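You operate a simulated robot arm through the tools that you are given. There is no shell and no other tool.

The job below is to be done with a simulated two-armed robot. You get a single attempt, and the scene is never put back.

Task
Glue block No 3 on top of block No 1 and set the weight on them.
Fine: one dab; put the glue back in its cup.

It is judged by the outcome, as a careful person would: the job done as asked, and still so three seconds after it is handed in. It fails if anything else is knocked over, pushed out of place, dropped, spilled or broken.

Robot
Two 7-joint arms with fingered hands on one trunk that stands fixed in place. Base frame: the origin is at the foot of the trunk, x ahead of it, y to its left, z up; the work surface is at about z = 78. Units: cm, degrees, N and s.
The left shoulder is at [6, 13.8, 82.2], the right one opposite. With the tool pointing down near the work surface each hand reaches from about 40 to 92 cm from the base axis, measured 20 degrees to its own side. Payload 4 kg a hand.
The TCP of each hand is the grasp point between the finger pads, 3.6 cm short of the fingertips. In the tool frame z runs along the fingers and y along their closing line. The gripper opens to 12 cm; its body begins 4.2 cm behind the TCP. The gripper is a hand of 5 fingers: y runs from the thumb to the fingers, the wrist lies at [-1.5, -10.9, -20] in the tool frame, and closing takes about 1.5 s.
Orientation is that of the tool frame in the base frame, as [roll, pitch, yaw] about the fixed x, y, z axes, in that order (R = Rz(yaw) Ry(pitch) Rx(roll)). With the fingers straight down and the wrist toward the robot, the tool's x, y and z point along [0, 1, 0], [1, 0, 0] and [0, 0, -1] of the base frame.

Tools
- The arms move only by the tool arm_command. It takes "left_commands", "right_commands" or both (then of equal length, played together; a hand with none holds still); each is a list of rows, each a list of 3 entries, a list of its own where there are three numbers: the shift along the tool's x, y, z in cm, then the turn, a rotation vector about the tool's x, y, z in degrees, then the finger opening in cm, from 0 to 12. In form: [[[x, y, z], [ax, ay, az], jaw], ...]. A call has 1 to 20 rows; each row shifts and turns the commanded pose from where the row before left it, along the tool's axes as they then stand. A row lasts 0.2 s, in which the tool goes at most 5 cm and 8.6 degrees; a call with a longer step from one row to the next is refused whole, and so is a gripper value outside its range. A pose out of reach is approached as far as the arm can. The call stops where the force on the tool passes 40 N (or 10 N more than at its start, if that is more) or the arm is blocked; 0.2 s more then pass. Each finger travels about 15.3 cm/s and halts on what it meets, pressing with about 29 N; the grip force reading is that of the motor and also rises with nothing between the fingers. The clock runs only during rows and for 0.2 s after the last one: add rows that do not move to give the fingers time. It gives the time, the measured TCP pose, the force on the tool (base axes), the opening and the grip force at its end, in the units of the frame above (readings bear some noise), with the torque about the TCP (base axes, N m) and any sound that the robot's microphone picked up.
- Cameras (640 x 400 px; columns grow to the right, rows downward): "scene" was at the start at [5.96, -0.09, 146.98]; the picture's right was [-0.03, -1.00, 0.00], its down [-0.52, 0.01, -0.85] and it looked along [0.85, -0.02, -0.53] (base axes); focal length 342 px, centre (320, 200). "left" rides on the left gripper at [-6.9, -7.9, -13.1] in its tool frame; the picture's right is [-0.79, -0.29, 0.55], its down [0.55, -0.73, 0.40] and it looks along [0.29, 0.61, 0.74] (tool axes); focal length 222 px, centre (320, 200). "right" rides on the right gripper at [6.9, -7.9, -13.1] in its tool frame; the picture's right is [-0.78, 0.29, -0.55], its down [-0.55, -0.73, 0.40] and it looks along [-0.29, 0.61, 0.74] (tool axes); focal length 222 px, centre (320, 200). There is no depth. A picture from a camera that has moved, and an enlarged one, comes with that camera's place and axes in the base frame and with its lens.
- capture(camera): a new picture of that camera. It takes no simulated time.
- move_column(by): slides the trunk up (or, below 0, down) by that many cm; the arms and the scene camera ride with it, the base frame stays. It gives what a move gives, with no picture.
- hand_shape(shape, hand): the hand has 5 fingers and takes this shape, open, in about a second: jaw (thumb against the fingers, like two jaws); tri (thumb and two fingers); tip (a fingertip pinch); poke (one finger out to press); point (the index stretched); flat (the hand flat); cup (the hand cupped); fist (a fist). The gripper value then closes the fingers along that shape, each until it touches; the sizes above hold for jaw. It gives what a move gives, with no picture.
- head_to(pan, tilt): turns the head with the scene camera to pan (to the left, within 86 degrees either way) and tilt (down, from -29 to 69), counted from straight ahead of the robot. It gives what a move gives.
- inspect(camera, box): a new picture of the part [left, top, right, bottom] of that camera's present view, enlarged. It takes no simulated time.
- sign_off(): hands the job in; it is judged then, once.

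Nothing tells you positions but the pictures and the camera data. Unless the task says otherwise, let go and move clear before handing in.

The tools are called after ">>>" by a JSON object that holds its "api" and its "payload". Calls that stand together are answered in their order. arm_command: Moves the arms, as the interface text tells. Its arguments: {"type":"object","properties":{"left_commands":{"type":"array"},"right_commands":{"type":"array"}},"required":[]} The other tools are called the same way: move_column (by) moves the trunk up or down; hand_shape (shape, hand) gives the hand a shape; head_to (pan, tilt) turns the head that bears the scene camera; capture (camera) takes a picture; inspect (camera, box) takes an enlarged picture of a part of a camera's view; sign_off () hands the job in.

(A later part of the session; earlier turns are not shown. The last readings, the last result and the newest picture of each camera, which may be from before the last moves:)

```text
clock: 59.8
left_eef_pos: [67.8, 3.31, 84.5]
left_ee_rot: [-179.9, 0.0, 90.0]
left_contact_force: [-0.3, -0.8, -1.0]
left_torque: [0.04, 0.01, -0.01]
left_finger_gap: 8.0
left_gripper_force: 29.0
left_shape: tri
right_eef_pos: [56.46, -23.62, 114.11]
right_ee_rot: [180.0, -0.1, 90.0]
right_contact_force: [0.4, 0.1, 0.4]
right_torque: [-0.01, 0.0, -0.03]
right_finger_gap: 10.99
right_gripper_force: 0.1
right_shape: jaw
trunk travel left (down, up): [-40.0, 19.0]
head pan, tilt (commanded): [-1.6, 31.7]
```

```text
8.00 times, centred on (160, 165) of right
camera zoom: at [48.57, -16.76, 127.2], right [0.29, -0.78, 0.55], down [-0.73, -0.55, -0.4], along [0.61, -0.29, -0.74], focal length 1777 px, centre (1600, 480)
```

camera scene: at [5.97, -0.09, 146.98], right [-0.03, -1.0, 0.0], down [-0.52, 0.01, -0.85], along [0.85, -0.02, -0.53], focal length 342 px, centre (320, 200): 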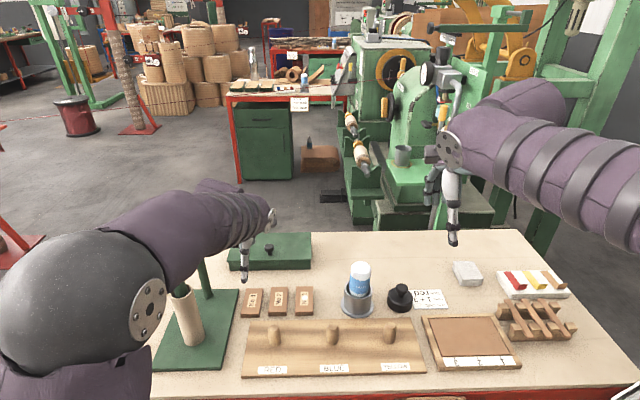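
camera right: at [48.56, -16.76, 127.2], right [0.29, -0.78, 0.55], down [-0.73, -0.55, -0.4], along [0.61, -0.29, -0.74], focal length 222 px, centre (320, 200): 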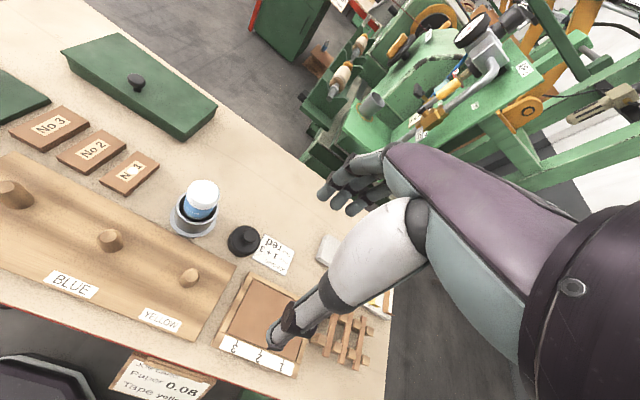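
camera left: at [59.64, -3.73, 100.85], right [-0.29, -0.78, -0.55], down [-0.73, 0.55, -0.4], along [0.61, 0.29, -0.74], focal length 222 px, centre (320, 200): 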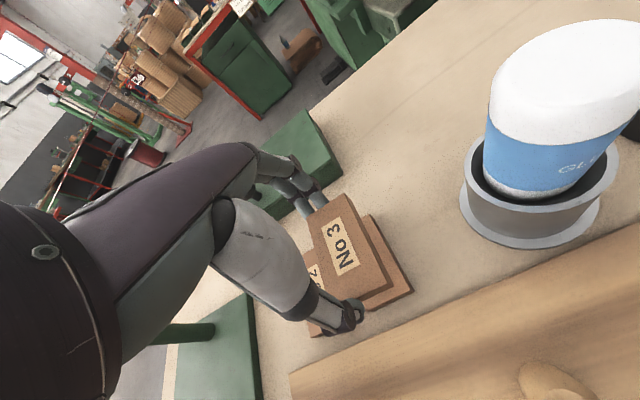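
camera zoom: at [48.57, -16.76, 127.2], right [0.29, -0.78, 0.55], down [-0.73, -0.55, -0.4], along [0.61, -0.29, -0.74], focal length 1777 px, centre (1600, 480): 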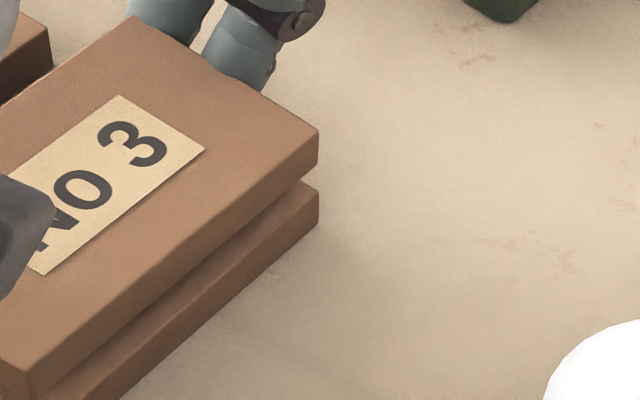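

Both cameras agree that No 3 is about 1.5 mm too far forward and 1.7 mm too far left. I'll correct that and lower most of the remaining gap.

>>> {"api": "arm_command", "payload": {"left_commands": [[[-0.17, -0.15, 0], [0, 0, 0], 7.4], [[0, 0, 0.3], [0, 0, 0], 7.4], [[0, 0, 0.3], [0, 0, 0], 7.4], [[0, 0, 0], [0, 0, 0], 7.4]]}}

>>> {"api": "inspect", "payload": {"camera": "left", "box": [360, 255, 410, 305]}}

>>> {"api": "inspect", "payload": {"camera": "left", "box": [320, 185, 380, 235]}}

>>> {"api": "inspect", "payload": {"camera": "right", "box": [130, 140, 190, 190]}}

```text
clock: 60.8
left_eef_pos: [67.6, 3.1, 83.93]
left_ee_rot: [180.0, 0.0, 90.0]
left_contact_force: [-0.5, 0.6, -0.9]
left_torque: [0.01, 0.01, 0.01]
left_finger_gap: 7.98
left_gripper_force: 28.8
left_shape: tri
right_eef_pos: [56.36, -23.68, 114.23]
right_ee_rot: [180.0, 0.0, 90.0]
right_contact_force: [0.6, 0.4, 0.5]
right_torque: [0.03, -0.01, -0.02]
right_finger_gap: 10.99
right_gripper_force: 0.0
right_shape: jaw
trunk travel left (down, up): [-40.0, 19.0]
head pan, tilt (commanded): [-1.6, 31.7]
```

```text
8.00 times, centred on (385, 280) of left
camera zoom: at [59.66, -3.8, 97.15], right [-0.29, -0.79, -0.55], down [-0.73, 0.55, -0.4], along [0.61, 0.29, -0.74], focal length 1777 px, centre (-200, -440)
```

zoom: 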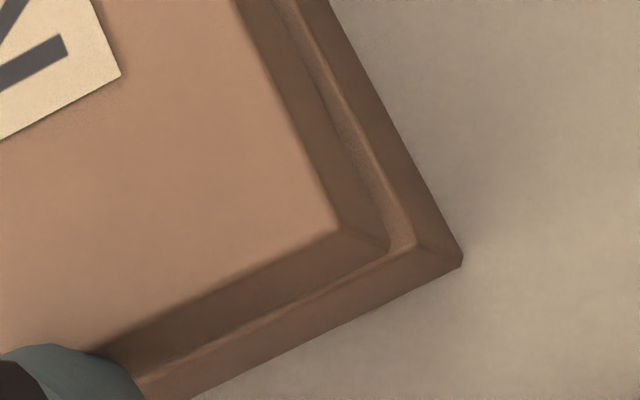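

```text
8.00 times, centred on (350, 210) of left
camera zoom: at [59.66, -3.8, 97.15], right [-0.29, -0.79, -0.55], down [-0.73, 0.55, -0.4], along [0.61, 0.29, -0.74], focal length 1777 px, centre (80, 120)
```

zoom: 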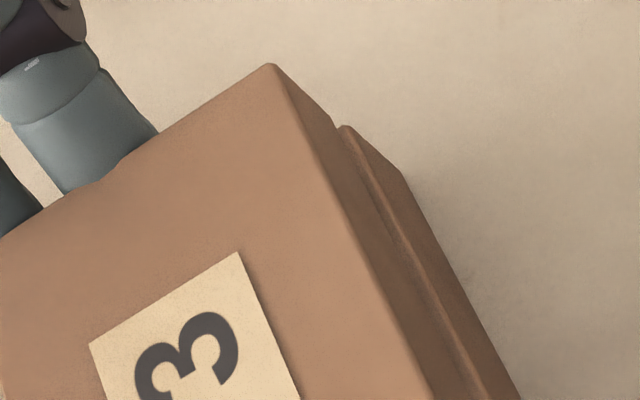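

```text
8.00 times, centred on (160, 165) of right
camera zoom: at [48.56, -16.76, 127.2], right [0.29, -0.78, 0.55], down [-0.73, -0.55, -0.4], along [0.61, -0.29, -0.74], focal length 1777 px, centre (1600, 480)
```

zoom: 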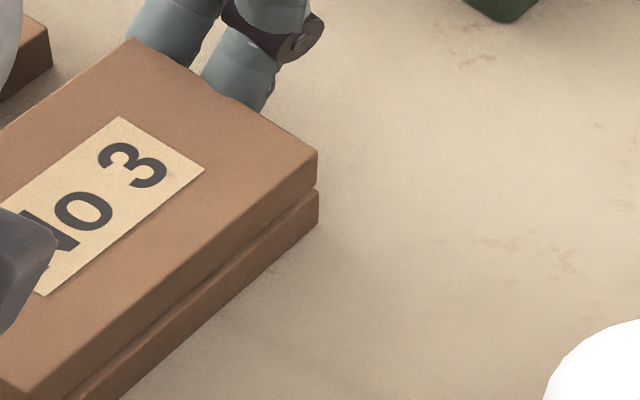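

The alignment is now within about a millimetre. I'll lower in 1 mm steps until the block rests on the dab.

>>> {"api": "arm_command", "payload": {"left_commands": [[[0, 0, 0.1], [0, 0, 0], 7.4], [[0, 0, 0.1], [0, 0, 0], 7.4], [[0, 0, 0], [0, 0, 0], 7.4]]}}

```text
clock: 61.6
left_eef_pos: [67.59, 3.13, 83.83]
left_ee_rot: [-179.9, 0.0, 90.0]
left_contact_force: [0.0, -0.1, 0.1]
left_torque: [-0.01, -0.04, 0.0]
left_finger_gap: 7.98
left_gripper_force: 28.8
left_shape: tri
right_eef_pos: [56.39, -23.68, 114.15]
right_ee_rot: [-180.0, 0.0, 89.9]
right_contact_force: [-0.2, 0.7, -0.7]
right_torque: [0.02, 0.03, -0.01]
right_finger_gap: 11.0
right_gripper_force: 0.1
right_shape: jaw
trunk travel left (down, up): [-40.0, 19.0]
head pan, tilt (commanded): [-1.6, 31.7]
```

>>> {"api": "arm_command", "payload": {"left_commands": [[[0, 0, 0.1], [0, 0, 0], 7.4], [[0, 0, 0], [0, 0, 0], 7.4]]}}

>>> {"api": "inspect", "payload": {"camera": "right", "box": [130, 140, 190, 190]}}

>>> {"api": "inspect", "payload": {"camera": "left", "box": [360, 255, 410, 305]}}

```text
clock: 62.2
left_eef_pos: [67.49, 3.1, 83.67]
left_ee_rot: [-180.0, -0.1, 90.0]
left_contact_force: [0.8, 0.1, -0.1]
left_torque: [0.01, 0.01, -0.01]
left_finger_gap: 8.0
left_gripper_force: 29.3
left_shape: tri
right_eef_pos: [56.33, -23.71, 114.16]
right_ee_rot: [-179.9, 0.0, 90.0]
right_contact_force: [0.6, 0.0, 0.0]
right_torque: [0.0, -0.06, -0.01]
right_finger_gap: 10.98
right_gripper_force: 0.0
right_shape: jaw
trunk travel left (down, up): [-40.0, 19.0]
head pan, tilt (commanded): [-1.6, 31.7]
```

```text
8.00 times, centred on (160, 165) of right
camera zoom: at [48.56, -16.76, 127.2], right [0.29, -0.78, 0.55], down [-0.73, -0.55, -0.4], along [0.61, -0.29, -0.74], focal length 1777 px, centre (1600, 480)
```

zoom: 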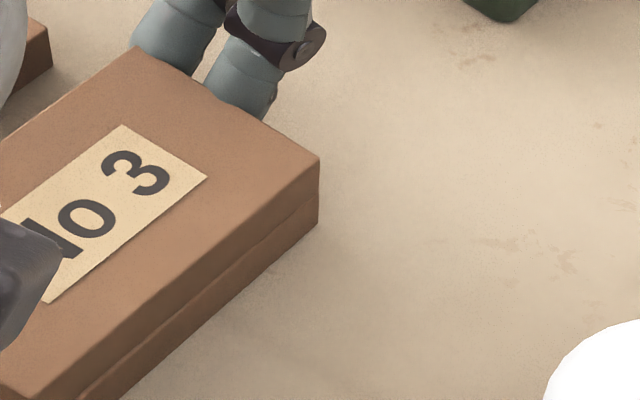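

```text
8.00 times, centred on (385, 280) of left
camera zoom: at [59.65, -3.86, 96.86], right [-0.29, -0.79, -0.55], down [-0.73, 0.55, -0.4], along [0.61, 0.29, -0.74], focal length 1777 px, centre (-200, -440)
```

zoom: 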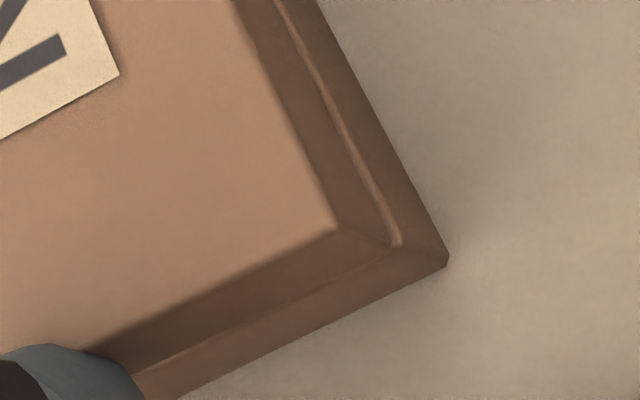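

No 3 looks flush on No 1 already. I'll lower one more millimetre to feel the seating.

>>> {"api": "arm_command", "payload": {"left_commands": [[[0, 0, 0.08], [0, 0, 0], 7.4], [[0, 0, 0], [0, 0, 0], 7.4]]}}

```text
clock: 62.8
left_eef_pos: [67.54, 3.04, 83.53]
left_ee_rot: [-180.0, 0.0, 90.0]
left_contact_force: [-0.5, 0.6, 1.6]
left_torque: [0.01, 0.05, 0.01]
left_finger_gap: 7.95
left_gripper_force: 29.0
left_shape: tri
right_eef_pos: [56.31, -23.73, 114.17]
right_ee_rot: [180.0, -0.1, 90.0]
right_contact_force: [0.4, 0.3, -0.2]
right_torque: [-0.02, -0.02, -0.04]
right_finger_gap: 10.98
right_gripper_force: 0.1
right_shape: jaw
trunk travel left (down, up): [-40.0, 19.0]
head pan, tilt (commanded): [-1.6, 31.7]
```

It's seated, with a light upward reaction. I'll press a touch more and then open slowly.

>>> {"api": "arm_command", "payload": {"left_commands": [[[0, 0, 0.05], [0, 0, 0], 7.4], [[0, 0, 0], [0, 0, 0], 7.4], [[0, 0, 0], [0, 0, 0], 7.4]]}}

>>> {"api": "inspect", "payload": {"camera": "right", "box": [90, 110, 190, 200]}}

>>> {"api": "inspect", "payload": {"camera": "left", "box": [280, 170, 430, 350]}}

```text
clock: 63.6
left_eef_pos: [67.55, 3.06, 83.49]
left_ee_rot: [180.0, 0.1, 90.0]
left_contact_force: [0.3, 0.3, 3.9]
left_torque: [-0.01, 0.02, 0.02]
left_finger_gap: 7.97
left_gripper_force: 29.0
left_shape: tri
right_eef_pos: [56.31, -23.69, 114.14]
right_ee_rot: [-180.0, 0.0, 90.1]
right_contact_force: [-0.2, -0.2, 0.0]
right_torque: [0.02, 0.0, 0.01]
right_finger_gap: 11.0
right_gripper_force: 0.1
right_shape: jaw
trunk travel left (down, up): [-40.0, 19.0]
head pan, tilt (commanded): [-1.6, 31.7]
```

```text
4.44 times, centred on (140, 155) of right
camera zoom: at [48.54, -16.76, 127.22], right [0.29, -0.78, 0.55], down [-0.73, -0.55, -0.4], along [0.61, -0.29, -0.74], focal length 987 px, centre (1120, 400)
```

zoom: 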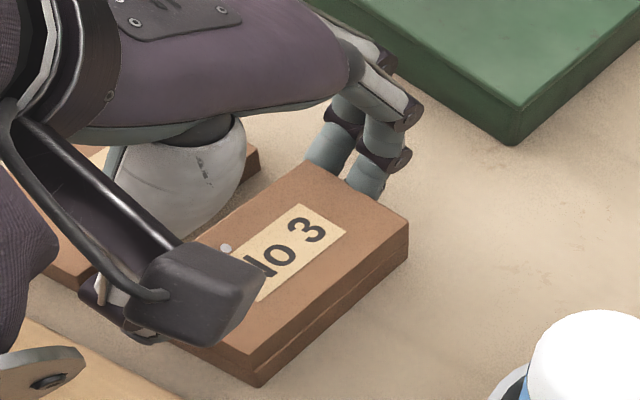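

```text
2.22 times, centred on (355, 260) of left
camera zoom: at [59.62, -3.86, 96.79], right [-0.29, -0.79, -0.55], down [-0.73, 0.55, -0.4], along [0.61, 0.29, -0.74], focal length 494 px, centre (242, 67)
```

zoom: 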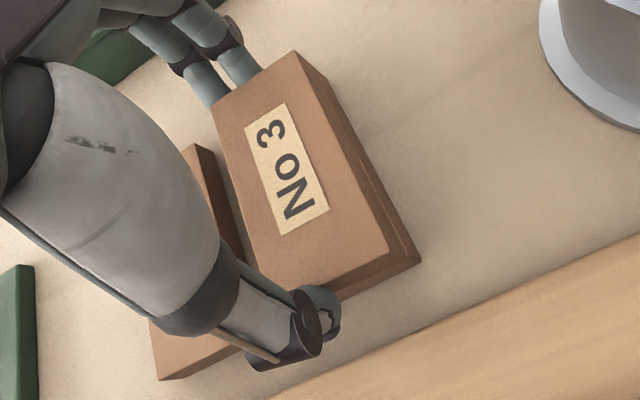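

No 3 sits flush and square on No 1. I'll open the fingers gradually.

>>> {"api": "arm_command", "payload": {"left_commands": [[[0, 0, 0], [0, 0, 0], 7.9], [[0, 0, 0], [0, 0, 0], 8.1], [[0, 0, 0], [0, 0, 0], 8.3], [[0, 0, 0], [0, 0, 0], 8.6], [[0, 0, 0], [0, 0, 0], 9.0], [[0, 0, 0], [0, 0, 0], 9.6], [[0, 0, 0], [0, 0, 0], 9.8], [[0, 0, 0], [0, 0, 0], 9.8]]}}

>>> {"api": "inspect", "payload": {"camera": "right", "box": [90, 110, 190, 200]}}

>>> {"api": "inspect", "payload": {"camera": "left", "box": [280, 170, 430, 350]}}

```text
clock: 65.4
left_eef_pos: [67.62, 3.15, 83.59]
left_ee_rot: [180.0, 0.0, 90.0]
left_contact_force: [0.5, 0.2, 0.3]
left_torque: [0.02, 0.0, 0.03]
left_finger_gap: 9.78
left_gripper_force: 0.2
left_shape: tri
right_eef_pos: [56.35, -23.69, 114.22]
right_ee_rot: [180.0, 0.0, 90.0]
right_contact_force: [-0.2, 0.3, 0.8]
right_torque: [-0.02, 0.05, 0.01]
right_finger_gap: 10.99
right_gripper_force: 0.1
right_shape: jaw
trunk travel left (down, up): [-40.0, 19.0]
head pan, tilt (commanded): [-1.6, 31.7]
```

```text
4.44 times, centred on (140, 155) of right
camera zoom: at [48.56, -16.76, 127.2], right [0.29, -0.78, 0.55], down [-0.73, -0.55, -0.4], along [0.61, -0.29, -0.74], focal length 987 px, centre (1120, 400)
```

zoom: 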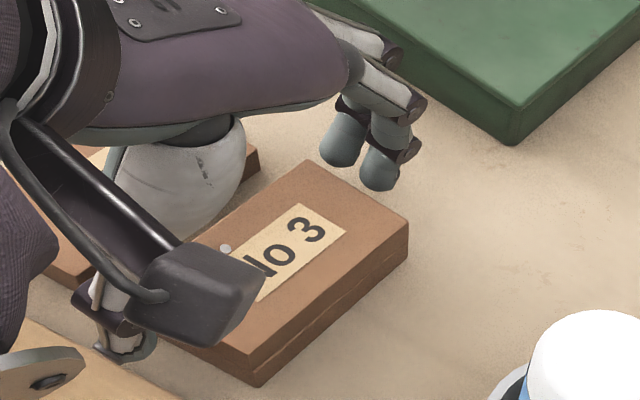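

```text
2.22 times, centred on (355, 260) of left
camera zoom: at [59.63, -3.86, 96.76], right [-0.29, -0.79, -0.55], down [-0.73, 0.55, -0.4], along [0.61, 0.29, -0.74], focal length 494 px, centre (242, 67)
```

zoom: 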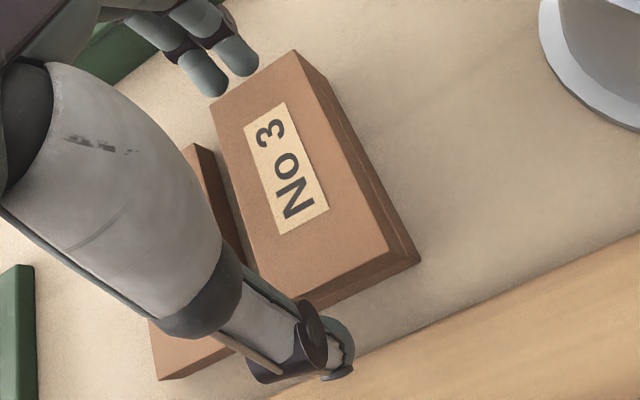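

Released cleanly, and the pair stays aligned. I'll lift the left hand straight up and withdraw it to its starting place.

>>> {"api": "arm_command", "payload": {"left_commands": [[[0, 0, -0.8], [0, 0, 0], 9.8], [[0, 0, -2], [0, 0, 0], 9.8], [[0, 0, -3], [0, 0, 0], 9.8], [[0, 0, -3], [0, 0, 0], 9.8], [[0, 0, -3], [0, 0, 0], 9.8], [[0, 0, -3], [0, 0, 0], 9.8], [[0, 0, -3], [0, 0, 0], 9.8], [[2.3, -2.2, -2.1], [0, 0, 0], 9.8], [[2.3, -2.2, -2.1], [0, 0, 0], 9.8], [[2.3, -2.2, -2.1], [0, 0, 0], 9.8], [[2.3, -2.2, -2.1], [0, 0, 0], 9.8], [[2.3, -2.2, -2.1], [0, 0, 0], 9.8], [[2.3, -2.2, -2.1], [0, 0, 0], 9.8], [[2.3, -2.2, -2.1], [0, 0, 0], 9.8], [[2.3, -2.2, -2.1], [0, 0, 0], 9.8], [[0, 0, 0], [0, 0, 0], 9.8]]}}

>>> {"api": "capture", "payload": {"camera": "scene"}}

>>> {"api": "inspect", "payload": {"camera": "scene", "box": [270, 255, 430, 325]}}

>>> {"api": "capture", "payload": {"camera": "left"}}

```text
clock: 68.8
left_eef_pos: [50.01, 21.35, 118.29]
left_ee_rot: [-180.0, 0.0, 90.0]
left_contact_force: [0.3, 0.4, -0.4]
left_torque: [0.03, 0.0, 0.01]
left_finger_gap: 9.8
left_gripper_force: 0.1
left_shape: tri
right_eef_pos: [56.34, -23.62, 114.15]
right_ee_rot: [-180.0, 0.1, 90.0]
right_contact_force: [-0.6, -0.1, -0.1]
right_torque: [0.01, 0.03, 0.03]
right_finger_gap: 11.01
right_gripper_force: 0.1
right_shape: jaw
trunk travel left (down, up): [-40.0, 19.0]
head pan, tilt (commanded): [-1.6, 31.7]
```

```text
taken
camera scene: at [5.97, -0.1, 146.98], right [-0.03, -1.0, 0.0], down [-0.52, 0.01, -0.85], along [0.85, -0.02, -0.53], focal length 342 px, centre (320, 200)
```

scene: 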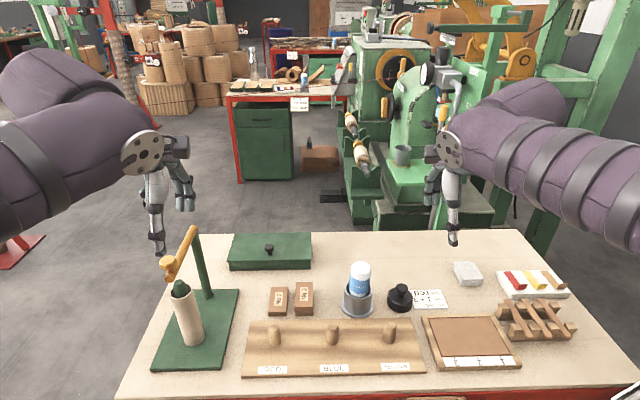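

```text
4.00 times, centred on (350, 290) of scene
camera zoom: at [5.97, -0.1, 146.98], right [-0.03, -1.0, 0.0], down [-0.52, 0.01, -0.85], along [0.85, -0.02, -0.53], focal length 1368 px, centre (200, -160)
```

zoom: 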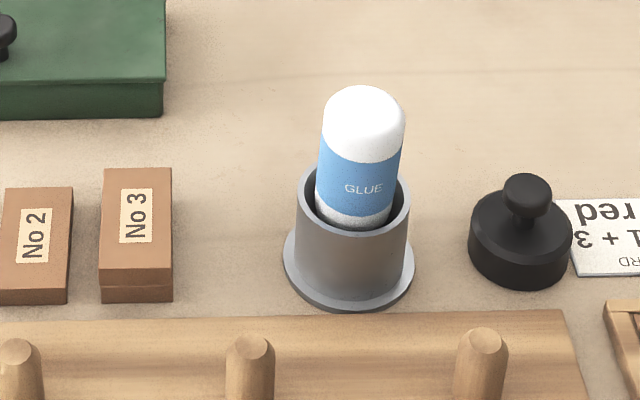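

```text
taken
camera left: at [42.14, 14.46, 131.43], right [-0.29, -0.78, -0.55], down [-0.73, 0.55, -0.4], along [0.61, 0.29, -0.74], focal length 222 px, centre (320, 200)
```

left: 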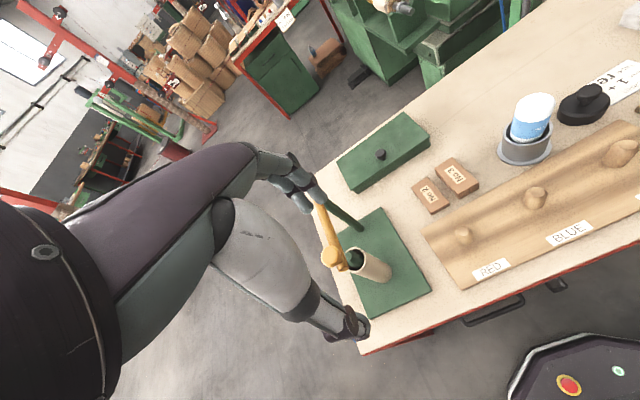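

The stack of No 3 on No 1 is neat. Next is the weight; I'll measure its knob and body before moving the right hand.

>>> {"api": "inspect", "payload": {"camera": "right", "box": [210, 210, 310, 280]}}

>>> {"api": "inspect", "payload": {"camera": "scene", "box": [375, 275, 455, 320]}}

>>> {"api": "inspect", "payload": {"camera": "left", "box": [530, 70, 640, 150]}}

```text
5.71 times, centred on (260, 245) of right
camera zoom: at [48.57, -16.76, 127.2], right [0.29, -0.78, 0.55], down [-0.73, -0.55, -0.4], along [0.61, -0.29, -0.74], focal length 1269 px, centre (663, -57)
```

zoom: 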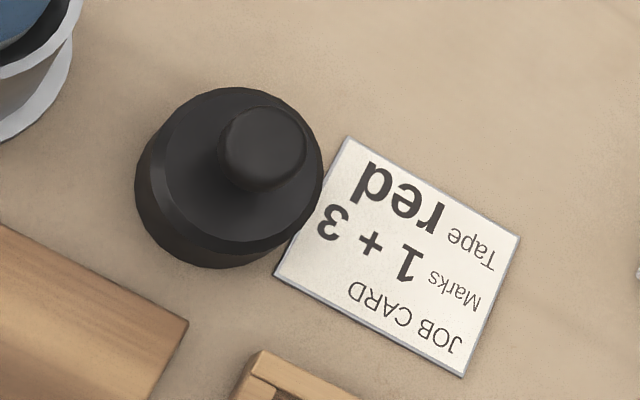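

```text
8.00 times, centred on (415, 298) of scene
camera zoom: at [5.97, -0.1, 146.98], right [-0.03, -1.0, 0.0], down [-0.52, 0.01, -0.85], along [0.85, -0.02, -0.53], focal length 2736 px, centre (-440, -580)
```

zoom: 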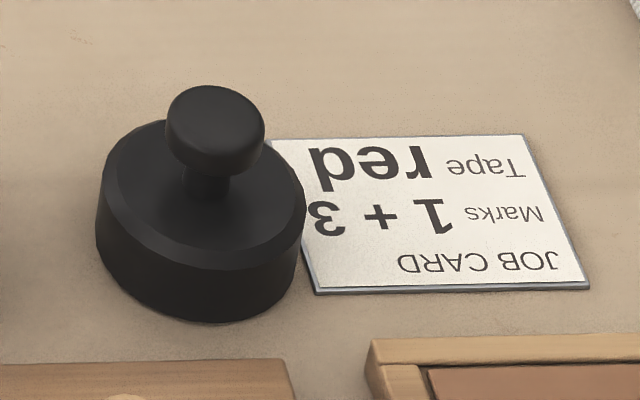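

```text
5.00 times, centred on (585, 110) of left
camera zoom: at [42.14, 14.46, 131.43], right [-0.29, -0.78, -0.55], down [-0.73, 0.55, -0.4], along [0.61, 0.29, -0.74], focal length 1111 px, centre (-1005, 650)
```

zoom: 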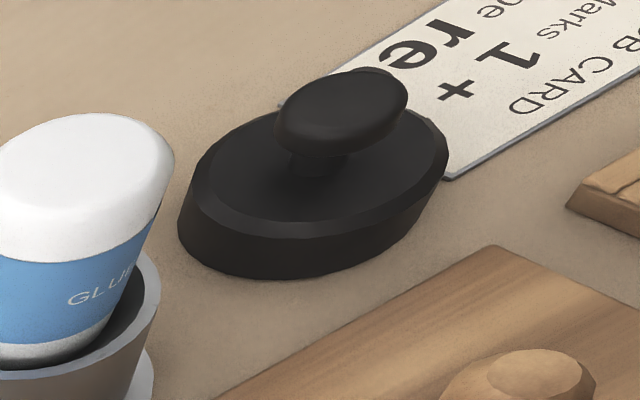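

The weight's knob is about 3.1 cm across, spanning z≈82.5–84.3 over a 6.7 cm body at (66.7,-22.3). I'll use the three-finger shape on the right hand and hover above the knob.

>>> {"api": "hand_shape", "payload": {"hand": "right", "shape": "tri"}}

>>> {"api": "arm_command", "payload": {"right_commands": [[[0.2, 1.7, 2.0], [0, 0, 0], 10], [[0.25, 2.2, 3.5], [0, 0, 0], 9], [[0.25, 2.2, 3.5], [0, 0, 0], 8], [[0.25, 2.2, 3.5], [0, 0, 0], 7], [[0.25, 1.6, 3.0], [0, 0, 0], 7], [[0.1, 0.6, 2.0], [0, 0, 0], 7], [[0, 0, 1.0], [0, 0, 0], 7], [[0, 0, 0], [0, 0, 0], 7]]}}

>>> {"api": "capture", "payload": {"camera": "right"}}

>>> {"api": "inspect", "payload": {"camera": "scene", "box": [350, 210, 470, 320]}}

>>> {"api": "inspect", "payload": {"camera": "left", "box": [500, 0, 640, 150]}}

```text
clock: 69.7
left_eef_pos: [50.08, 21.36, 118.17]
left_ee_rot: [-180.0, 0.0, 90.0]
left_contact_force: [-0.3, 0.2, -0.5]
left_torque: [-0.02, 0.0, 0.0]
left_finger_gap: 9.8
left_gripper_force: 0.1
left_shape: tri
right_eef_pos: [56.43, -23.65, 114.11]
right_ee_rot: [-180.0, 0.0, 90.0]
right_contact_force: [0.1, 0.5, 0.1]
right_torque: [0.0, 0.04, 0.0]
right_finger_gap: 11.97
right_gripper_force: 0.0
right_shape: tri
trunk travel left (down, up): [-40.0, 19.0]
head pan, tilt (commanded): [-1.6, 31.7]
```

```text
clock: 71.5
left_eef_pos: [50.14, 21.34, 118.27]
left_ee_rot: [179.9, 0.1, 90.0]
left_contact_force: [0.2, 0.0, 0.2]
left_torque: [0.03, 0.0, -0.01]
left_finger_gap: 9.8
left_gripper_force: 0.1
left_shape: tri
right_eef_pos: [66.96, -22.43, 95.42]
right_ee_rot: [180.0, 0.1, 90.0]
right_contact_force: [-0.5, 0.7, -0.2]
right_torque: [-0.01, 0.02, 0.03]
right_finger_gap: 7.01
right_gripper_force: 0.0
right_shape: tri
trunk travel left (down, up): [-40.0, 19.0]
head pan, tilt (commanded): [-1.6, 31.7]
```

```text
taken
camera right: at [59.09, -15.47, 108.56], right [0.29, -0.79, 0.55], down [-0.73, -0.55, -0.4], along [0.61, -0.29, -0.74], focal length 222 px, centre (320, 200)
```

right: 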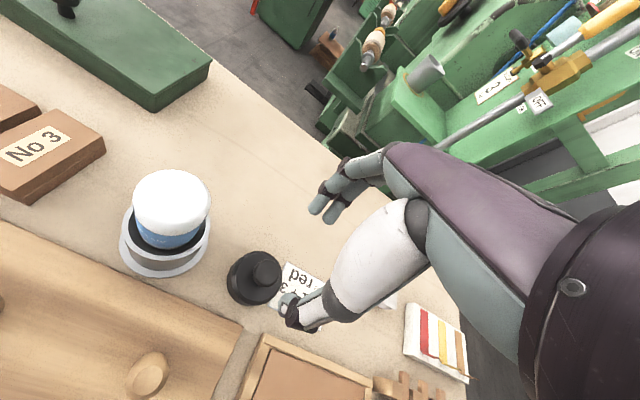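

```text
3.64 times, centred on (410, 265) of scene
camera zoom: at [5.96, -0.09, 146.98], right [-0.03, -1.0, 0.0], down [-0.52, 0.01, -0.85], along [0.85, -0.02, -0.53], focal length 1244 px, centre (-7, -36)
```

zoom: 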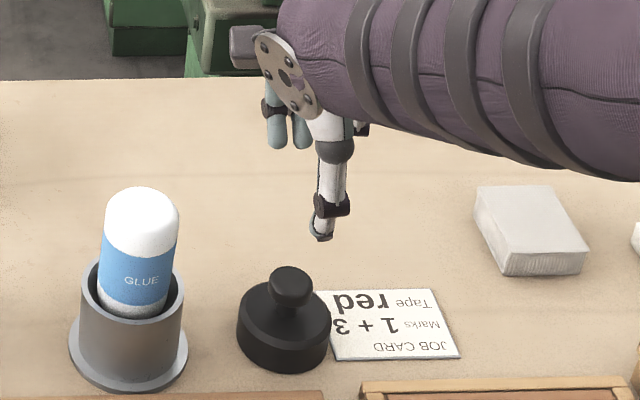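

```text
2.67 times, centred on (570, 75) of left
camera zoom: at [42.16, 14.46, 131.42], right [-0.29, -0.79, -0.55], down [-0.73, 0.55, -0.4], along [0.61, 0.29, -0.74], focal length 592 px, centre (-347, 533)
```

zoom: 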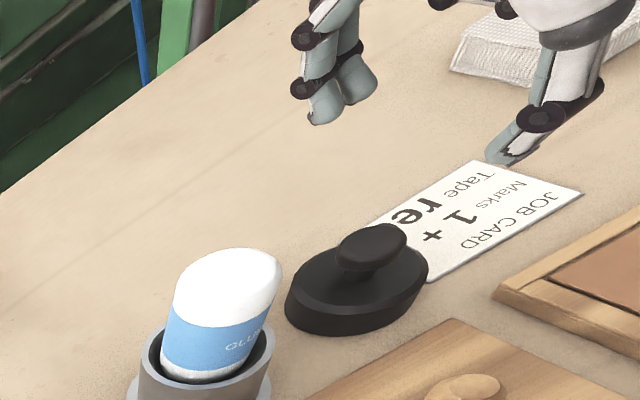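

The fingers line up with the knob to within 2 mm. I'll make that small correction and descend to just above the body's top.

>>> {"api": "arm_command", "payload": {"right_commands": [[[-0.2, -0.15, 1.5], [0, 0, 0], 6.5], [[0, 0, 2.5], [0, 0, 0], 6.5], [[0, 0, 2.5], [0, 0, 0], 6.5], [[0, 0, 1.5], [0, 0, 0], 6.5], [[0, 0, 0.8], [0, 0, 0], 6.5], [[0, 0, 0], [0, 0, 0], 6.5]]}}

>>> {"api": "inspect", "payload": {"camera": "right", "box": [200, 170, 400, 340]}}

>>> {"api": "inspect", "payload": {"camera": "scene", "box": [370, 250, 450, 320]}}

>>> {"api": "inspect", "payload": {"camera": "left", "box": [540, 40, 640, 140]}}

```text
clock: 72.9
left_eef_pos: [50.26, 21.3, 118.16]
left_ee_rot: [-179.9, 0.1, 90.0]
left_contact_force: [0.2, -0.9, 0.5]
left_torque: [-0.01, -0.07, -0.02]
left_finger_gap: 9.78
left_gripper_force: 0.1
left_shape: tri
right_eef_pos: [66.74, -22.65, 86.75]
right_ee_rot: [179.9, 0.0, 90.1]
right_contact_force: [0.1, 0.5, -0.6]
right_torque: [0.05, -0.01, -0.01]
right_finger_gap: 6.52
right_gripper_force: 0.1
right_shape: tri
trunk travel left (down, up): [-40.0, 19.0]
head pan, tilt (commanded): [-1.6, 31.7]
```

```text
2.35 times, centred on (300, 255) of right
camera zoom: at [58.93, -15.76, 99.77], right [0.29, -0.78, 0.55], down [-0.73, -0.55, -0.4], along [0.61, -0.29, -0.74], focal length 523 px, centre (367, 71)
```

zoom: 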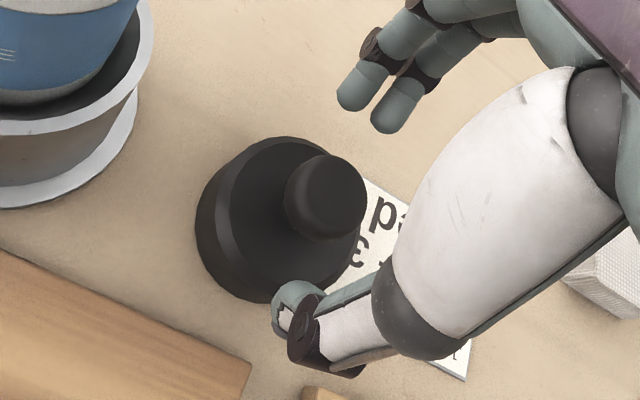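

```text
5.71 times, centred on (410, 285) of scene
camera zoom: at [5.96, -0.09, 146.98], right [-0.03, -1.0, 0.0], down [-0.52, 0.01, -0.85], along [0.85, -0.02, -0.53], focal length 1954 px, centre (-194, -286)
```

zoom: 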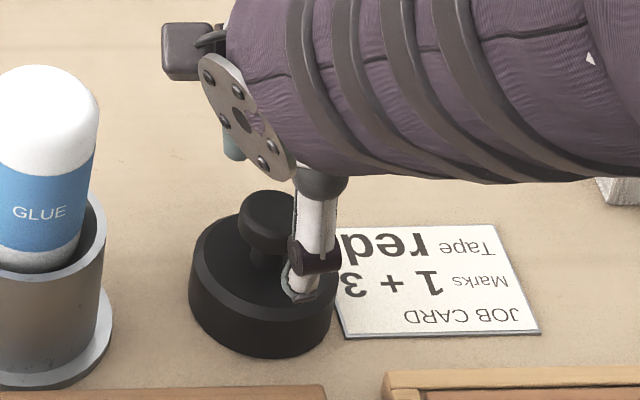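

```text
4.00 times, centred on (590, 90) of left
camera zoom: at [42.16, 14.46, 131.42], right [-0.29, -0.79, -0.55], down [-0.73, 0.55, -0.4], along [0.61, 0.29, -0.74], focal length 888 px, centre (-760, 640)
```

zoom: 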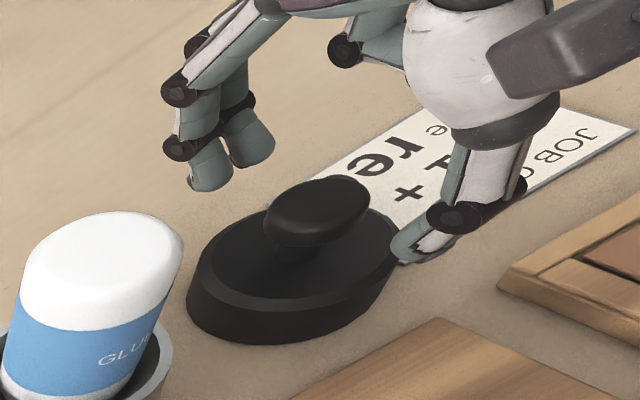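

Aligned. I'll go down so that the tips sit below the knob's rim but above the body, and then close gently.

>>> {"api": "arm_command", "payload": {"right_commands": [[[0, 0, 0.8], [0, 0, 0], 6.5], [[0, 0, 0.6], [0, 0, 0], 6.0], [[0, 0, 0.25], [0, 0, 0], 5.5], [[0, 0, 0], [0, 0, 0], 5.0], [[0, 0, 0], [0, 0, 0], 4.5], [[0, 0, 0], [0, 0, 0], 4.0], [[0, 0, 0], [0, 0, 0], 3.6], [[0, 0, 0], [0, 0, 0], 3.6]]}}

>>> {"api": "inspect", "payload": {"camera": "right", "box": [200, 170, 400, 340]}}

>>> {"api": "inspect", "payload": {"camera": "left", "box": [540, 40, 640, 140]}}

```text
clock: 74.7
left_eef_pos: [50.13, 21.4, 118.2]
left_ee_rot: [179.9, 0.0, 89.9]
left_contact_force: [-0.7, 0.0, 0.3]
left_torque: [-0.01, -0.01, -0.01]
left_finger_gap: 9.79
left_gripper_force: 0.0
left_shape: tri
right_eef_pos: [66.86, -22.68, 85.11]
right_ee_rot: [180.0, 0.1, 90.0]
right_contact_force: [0.5, 0.4, 0.5]
right_torque: [0.0, -0.02, -0.02]
right_finger_gap: 3.68
right_gripper_force: 0.1
right_shape: tri
trunk travel left (down, up): [-40.0, 19.0]
head pan, tilt (commanded): [-1.6, 31.7]
```

```text
2.35 times, centred on (300, 255) of right
camera zoom: at [58.97, -15.74, 98.16], right [0.29, -0.78, 0.55], down [-0.73, -0.55, -0.4], along [0.61, -0.29, -0.74], focal length 523 px, centre (367, 71)
```

zoom: 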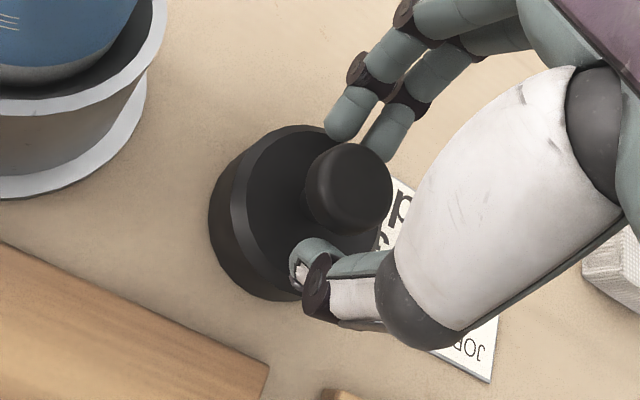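

```text
4.00 times, centred on (590, 90) of left
camera zoom: at [42.16, 14.46, 131.42], right [-0.29, -0.79, -0.55], down [-0.73, 0.55, -0.4], along [0.61, 0.29, -0.74], focal length 888 px, centre (-760, 640)
```

zoom: 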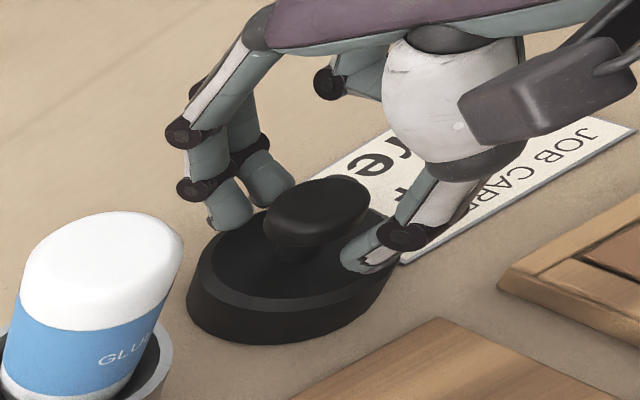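

The tips are below the knob's rim on both sides and well placed. I'll close onto it.

>>> {"api": "arm_command", "payload": {"right_commands": [[[0, 0, 0], [0, 0, 0], 3.2], [[0, 0, 0], [0, 0, 0], 2.8], [[0, 0, 0], [0, 0, 0], 2.4], [[0, 0, 0], [0, 0, 0], 2.0], [[0, 0, 0], [0, 0, 0], 1.5], [[0, 0, 0], [0, 0, 0], 1.5]]}}

>>> {"api": "inspect", "payload": {"camera": "right", "box": [200, 170, 400, 340]}}

>>> {"api": "inspect", "payload": {"camera": "left", "box": [540, 40, 640, 140]}}

>>> {"api": "inspect", "payload": {"camera": "scene", "box": [370, 250, 450, 320]}}

```text
clock: 76.1
left_eef_pos: [50.1, 21.38, 118.13]
left_ee_rot: [-180.0, 0.0, 89.9]
left_contact_force: [0.6, 0.3, 0.2]
left_torque: [0.0, 0.01, -0.05]
left_finger_gap: 9.8
left_gripper_force: 0.0
left_shape: tri
right_eef_pos: [66.83, -22.57, 85.19]
right_ee_rot: [-180.0, 0.0, 90.0]
right_contact_force: [-3.0, 0.0, -0.3]
right_torque: [0.0, 0.07, 0.0]
right_finger_gap: 1.66
right_gripper_force: 0.0
right_shape: tri
trunk travel left (down, up): [-40.0, 19.0]
head pan, tilt (commanded): [-1.6, 31.7]
```

```text
2.35 times, centred on (300, 255) of right
camera zoom: at [58.94, -15.74, 98.16], right [0.29, -0.78, 0.55], down [-0.74, -0.55, -0.4], along [0.61, -0.29, -0.74], focal length 523 px, centre (367, 71)
```

zoom: 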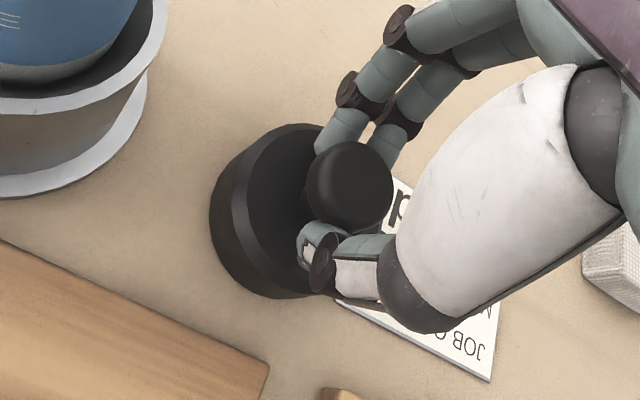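

```text
4.00 times, centred on (590, 90) of left
camera zoom: at [42.14, 14.46, 131.42], right [-0.29, -0.79, -0.55], down [-0.73, 0.55, -0.4], along [0.61, 0.29, -0.74], focal length 888 px, centre (-760, 640)
```

zoom: 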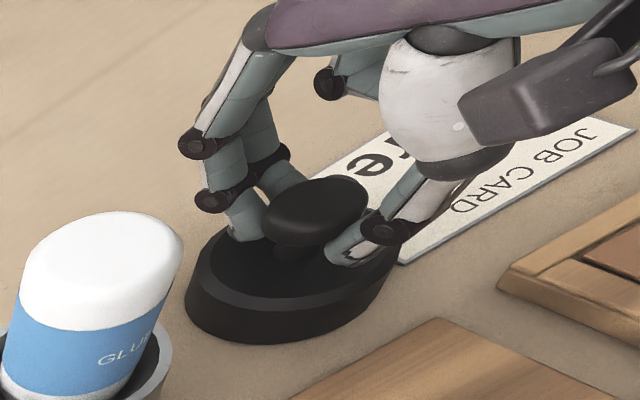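

```text
5.71 times, centred on (410, 285) of scene
camera zoom: at [5.93, -0.08, 146.98], right [-0.03, -1.0, 0.0], down [-0.52, 0.01, -0.85], along [0.85, -0.02, -0.52], focal length 1954 px, centre (-194, -286)
```

zoom: 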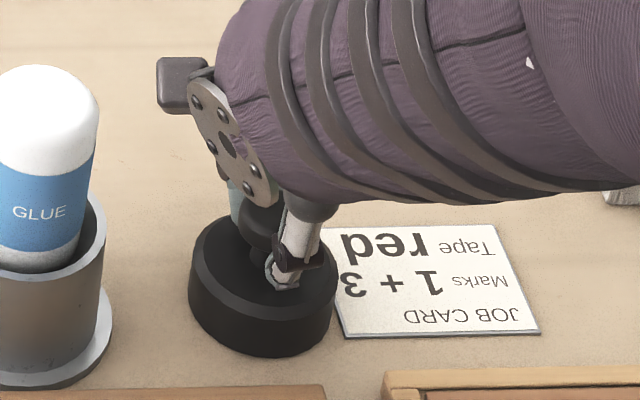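

The thumb and fingers are hooking under the knob toward its neck. I'll tighten fully.

>>> {"api": "arm_command", "payload": {"right_commands": [[[0, 0, 0], [0, 0, 0], 1.0], [[0, 0, 0], [0, 0, 0], 0.5], [[0, 0, 0], [0, 0, 0], 0], [[0, 0, 0], [0, 0, 0], 0], [[0, 0, 0], [0, 0, 0], 0]]}}

>>> {"api": "inspect", "payload": {"camera": "right", "box": [200, 170, 400, 340]}}

>>> {"api": "inspect", "payload": {"camera": "left", "box": [540, 40, 640, 140]}}

```text
clock: 77.3
left_eef_pos: [50.17, 21.29, 118.14]
left_ee_rot: [-180.0, 0.0, 90.1]
left_contact_force: [-0.8, -0.3, 0.4]
left_torque: [0.01, 0.01, 0.01]
left_finger_gap: 9.79
left_gripper_force: 0.1
left_shape: tri
right_eef_pos: [66.8, -22.57, 85.08]
right_ee_rot: [180.0, 0.0, 90.1]
right_contact_force: [0.7, 0.2, -6.6]
right_torque: [0.01, 0.03, 0.02]
right_finger_gap: 1.08
right_gripper_force: 29.2
right_shape: tri
trunk travel left (down, up): [-40.0, 19.0]
head pan, tilt (commanded): [-1.6, 31.7]
```

```text
2.35 times, centred on (300, 255) of right
camera zoom: at [59.0, -15.75, 98.13], right [0.29, -0.78, 0.55], down [-0.74, -0.55, -0.4], along [0.61, -0.29, -0.74], focal length 523 px, centre (367, 71)
```

zoom: 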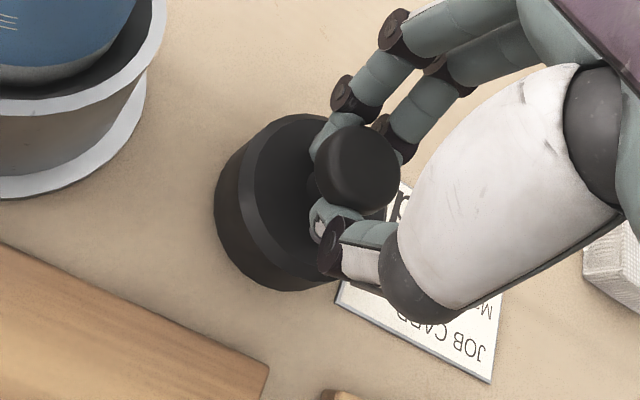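

```text
4.00 times, centred on (590, 90) of left
camera zoom: at [42.22, 14.45, 131.4], right [-0.29, -0.78, -0.55], down [-0.74, 0.55, -0.4], along [0.61, 0.29, -0.74], focal length 888 px, centre (-760, 640)
```

zoom: 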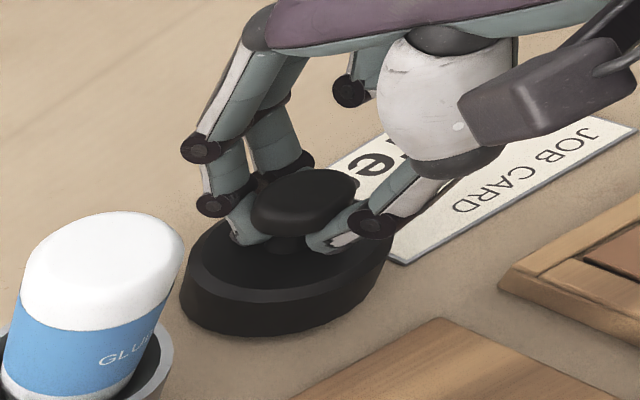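

The fingers have hooked under the knob and already carry about 6 N of the weight. I'll lift 1 cm and check that it hangs level and steady.

>>> {"api": "arm_command", "payload": {"right_commands": [[[0, 0, -0.3], [0, 0, 0], 0], [[0, 0, -0.4], [0, 0, 0], 0], [[0, 0, -0.5], [0, 0, 0], 0], [[0, 0, 0], [0, 0, 0], 0], [[0, 0, 0], [0, 0, 0], 0]]}}

>>> {"api": "inspect", "payload": {"camera": "right", "box": [200, 170, 400, 340]}}

>>> {"api": "inspect", "payload": {"camera": "left", "box": [540, 40, 640, 140]}}

>>> {"api": "inspect", "payload": {"camera": "scene", "box": [370, 250, 450, 320]}}

```text
clock: 78.5
left_eef_pos: [50.11, 21.32, 118.25]
left_ee_rot: [-180.0, 0.0, 90.0]
left_contact_force: [0.7, -0.4, -0.2]
left_torque: [0.0, 0.01, -0.03]
left_finger_gap: 9.81
left_gripper_force: 0.1
left_shape: tri
right_eef_pos: [66.76, -22.6, 86.27]
right_ee_rot: [-179.9, 0.0, 90.0]
right_contact_force: [-0.6, -0.1, -7.1]
right_torque: [-0.01, 0.04, -0.02]
right_finger_gap: 1.08
right_gripper_force: 29.0
right_shape: tri
trunk travel left (down, up): [-40.0, 19.0]
head pan, tilt (commanded): [-1.6, 31.7]
```

```text
2.35 times, centred on (300, 255) of right
camera zoom: at [58.91, -15.74, 99.35], right [0.29, -0.79, 0.55], down [-0.74, -0.55, -0.4], along [0.61, -0.29, -0.74], focal length 523 px, centre (367, 71)
```

zoom: 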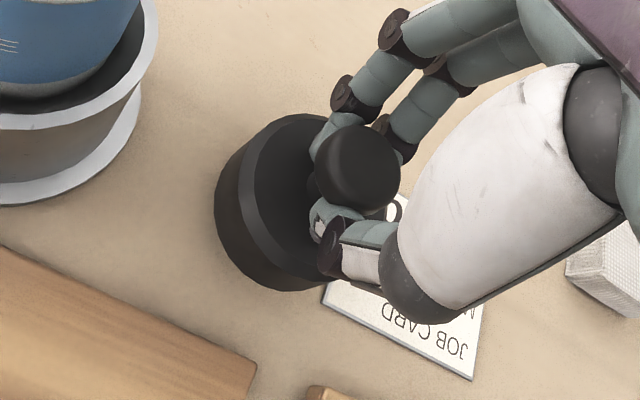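

```text
4.00 times, centred on (590, 90) of left
camera zoom: at [42.22, 14.45, 131.4], right [-0.29, -0.78, -0.55], down [-0.74, 0.55, -0.4], along [0.61, 0.29, -0.74], focal length 888 px, centre (-760, 640)
```

zoom: 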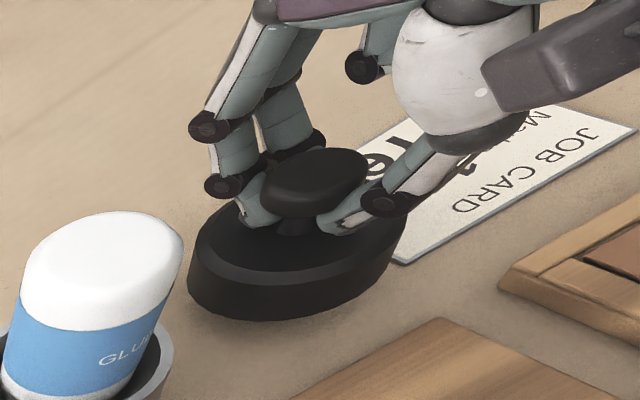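

```text
5.71 times, centred on (410, 285) of scene
camera zoom: at [6.03, -0.1, 146.97], right [-0.03, -1.0, 0.0], down [-0.53, 0.02, -0.85], along [0.85, -0.02, -0.53], focal length 1954 px, centre (-194, -286)
```

zoom: 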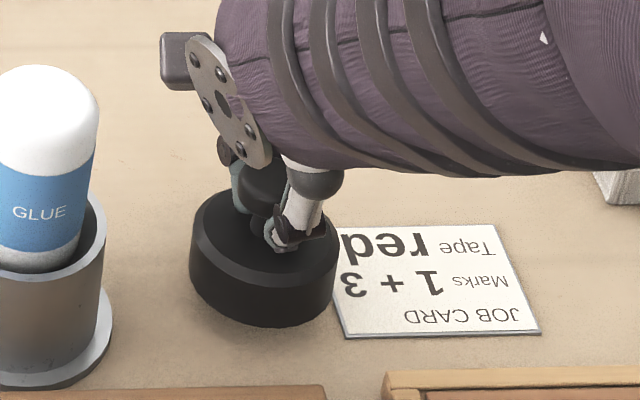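

The weight (about 0.7 kg) hangs securely under the knob, and the job card stayed put. I'll lift it well clear of the glue bottle.

>>> {"api": "arm_command", "payload": {"right_commands": [[[0, 0, -1.0], [0, 0, 0], 0], [[0, 0, -1.5], [0, 0, 0], 0], [[0, 0, -2], [0, 0, 0], 0], [[0, 0, -2], [0, 0, 0], 0], [[0, 0, -2.5], [0, 0, 0], 0], [[0, 0, -2.5], [0, 0, 0], 0], [[0, 0, -2.5], [0, 0, 0], 0], [[0, 0, -2.5], [0, 0, 0], 0], [[0, 0, -2], [0, 0, 0], 0], [[0, 0, -1], [0, 0, 0], 0], [[0, 0, 0], [0, 0, 0], 0]]}}

>>> {"api": "inspect", "payload": {"camera": "scene", "box": [340, 190, 470, 320]}}

>>> {"api": "capture", "payload": {"camera": "right"}}

>>> {"api": "capture", "payload": {"camera": "left"}}

```text
clock: 80.9
left_eef_pos: [50.23, 21.35, 118.24]
left_ee_rot: [179.9, 0.0, 89.9]
left_contact_force: [-0.1, 0.3, -0.5]
left_torque: [-0.03, -0.02, 0.02]
left_finger_gap: 9.78
left_gripper_force: 0.0
left_shape: tri
right_eef_pos: [66.91, -22.73, 105.75]
right_ee_rot: [-179.9, -0.1, 89.9]
right_contact_force: [-0.6, 0.3, -7.5]
right_torque: [-0.02, 0.05, 0.01]
right_finger_gap: 1.03
right_gripper_force: 28.7
right_shape: tri
trunk travel left (down, up): [-40.0, 19.0]
head pan, tilt (commanded): [-1.6, 31.7]
```

```text
3.08 times, centred on (405, 255) of scene
camera zoom: at [6.03, -0.11, 146.97], right [-0.03, -1.0, 0.0], down [-0.53, 0.02, -0.85], along [0.85, -0.02, -0.53], focal length 1052 px, centre (58, 31)
```

zoom: 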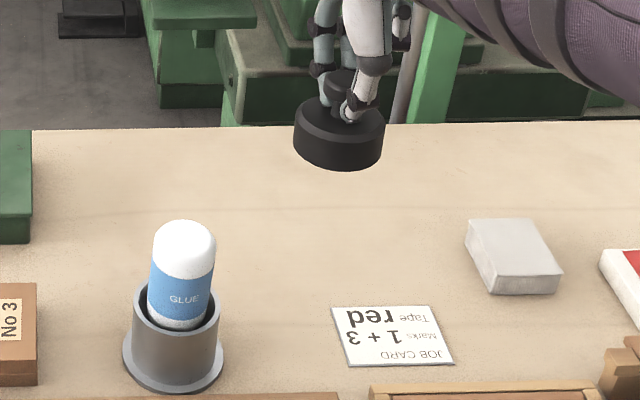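

```text
taken
camera right: at [59.09, -15.84, 118.8], right [0.29, -0.78, 0.55], down [-0.74, -0.55, -0.4], along [0.61, -0.29, -0.74], focal length 222 px, centre (320, 200)
```

right: 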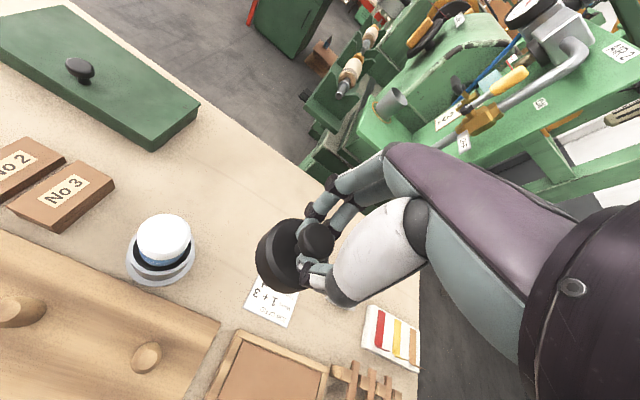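

```text
taken
camera left: at [42.22, 14.44, 131.4], right [-0.29, -0.78, -0.55], down [-0.74, 0.55, -0.4], along [0.61, 0.29, -0.74], focal length 222 px, centre (320, 200)
```

left: 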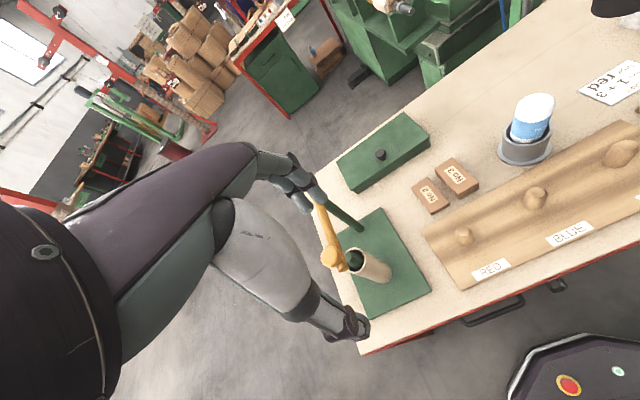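

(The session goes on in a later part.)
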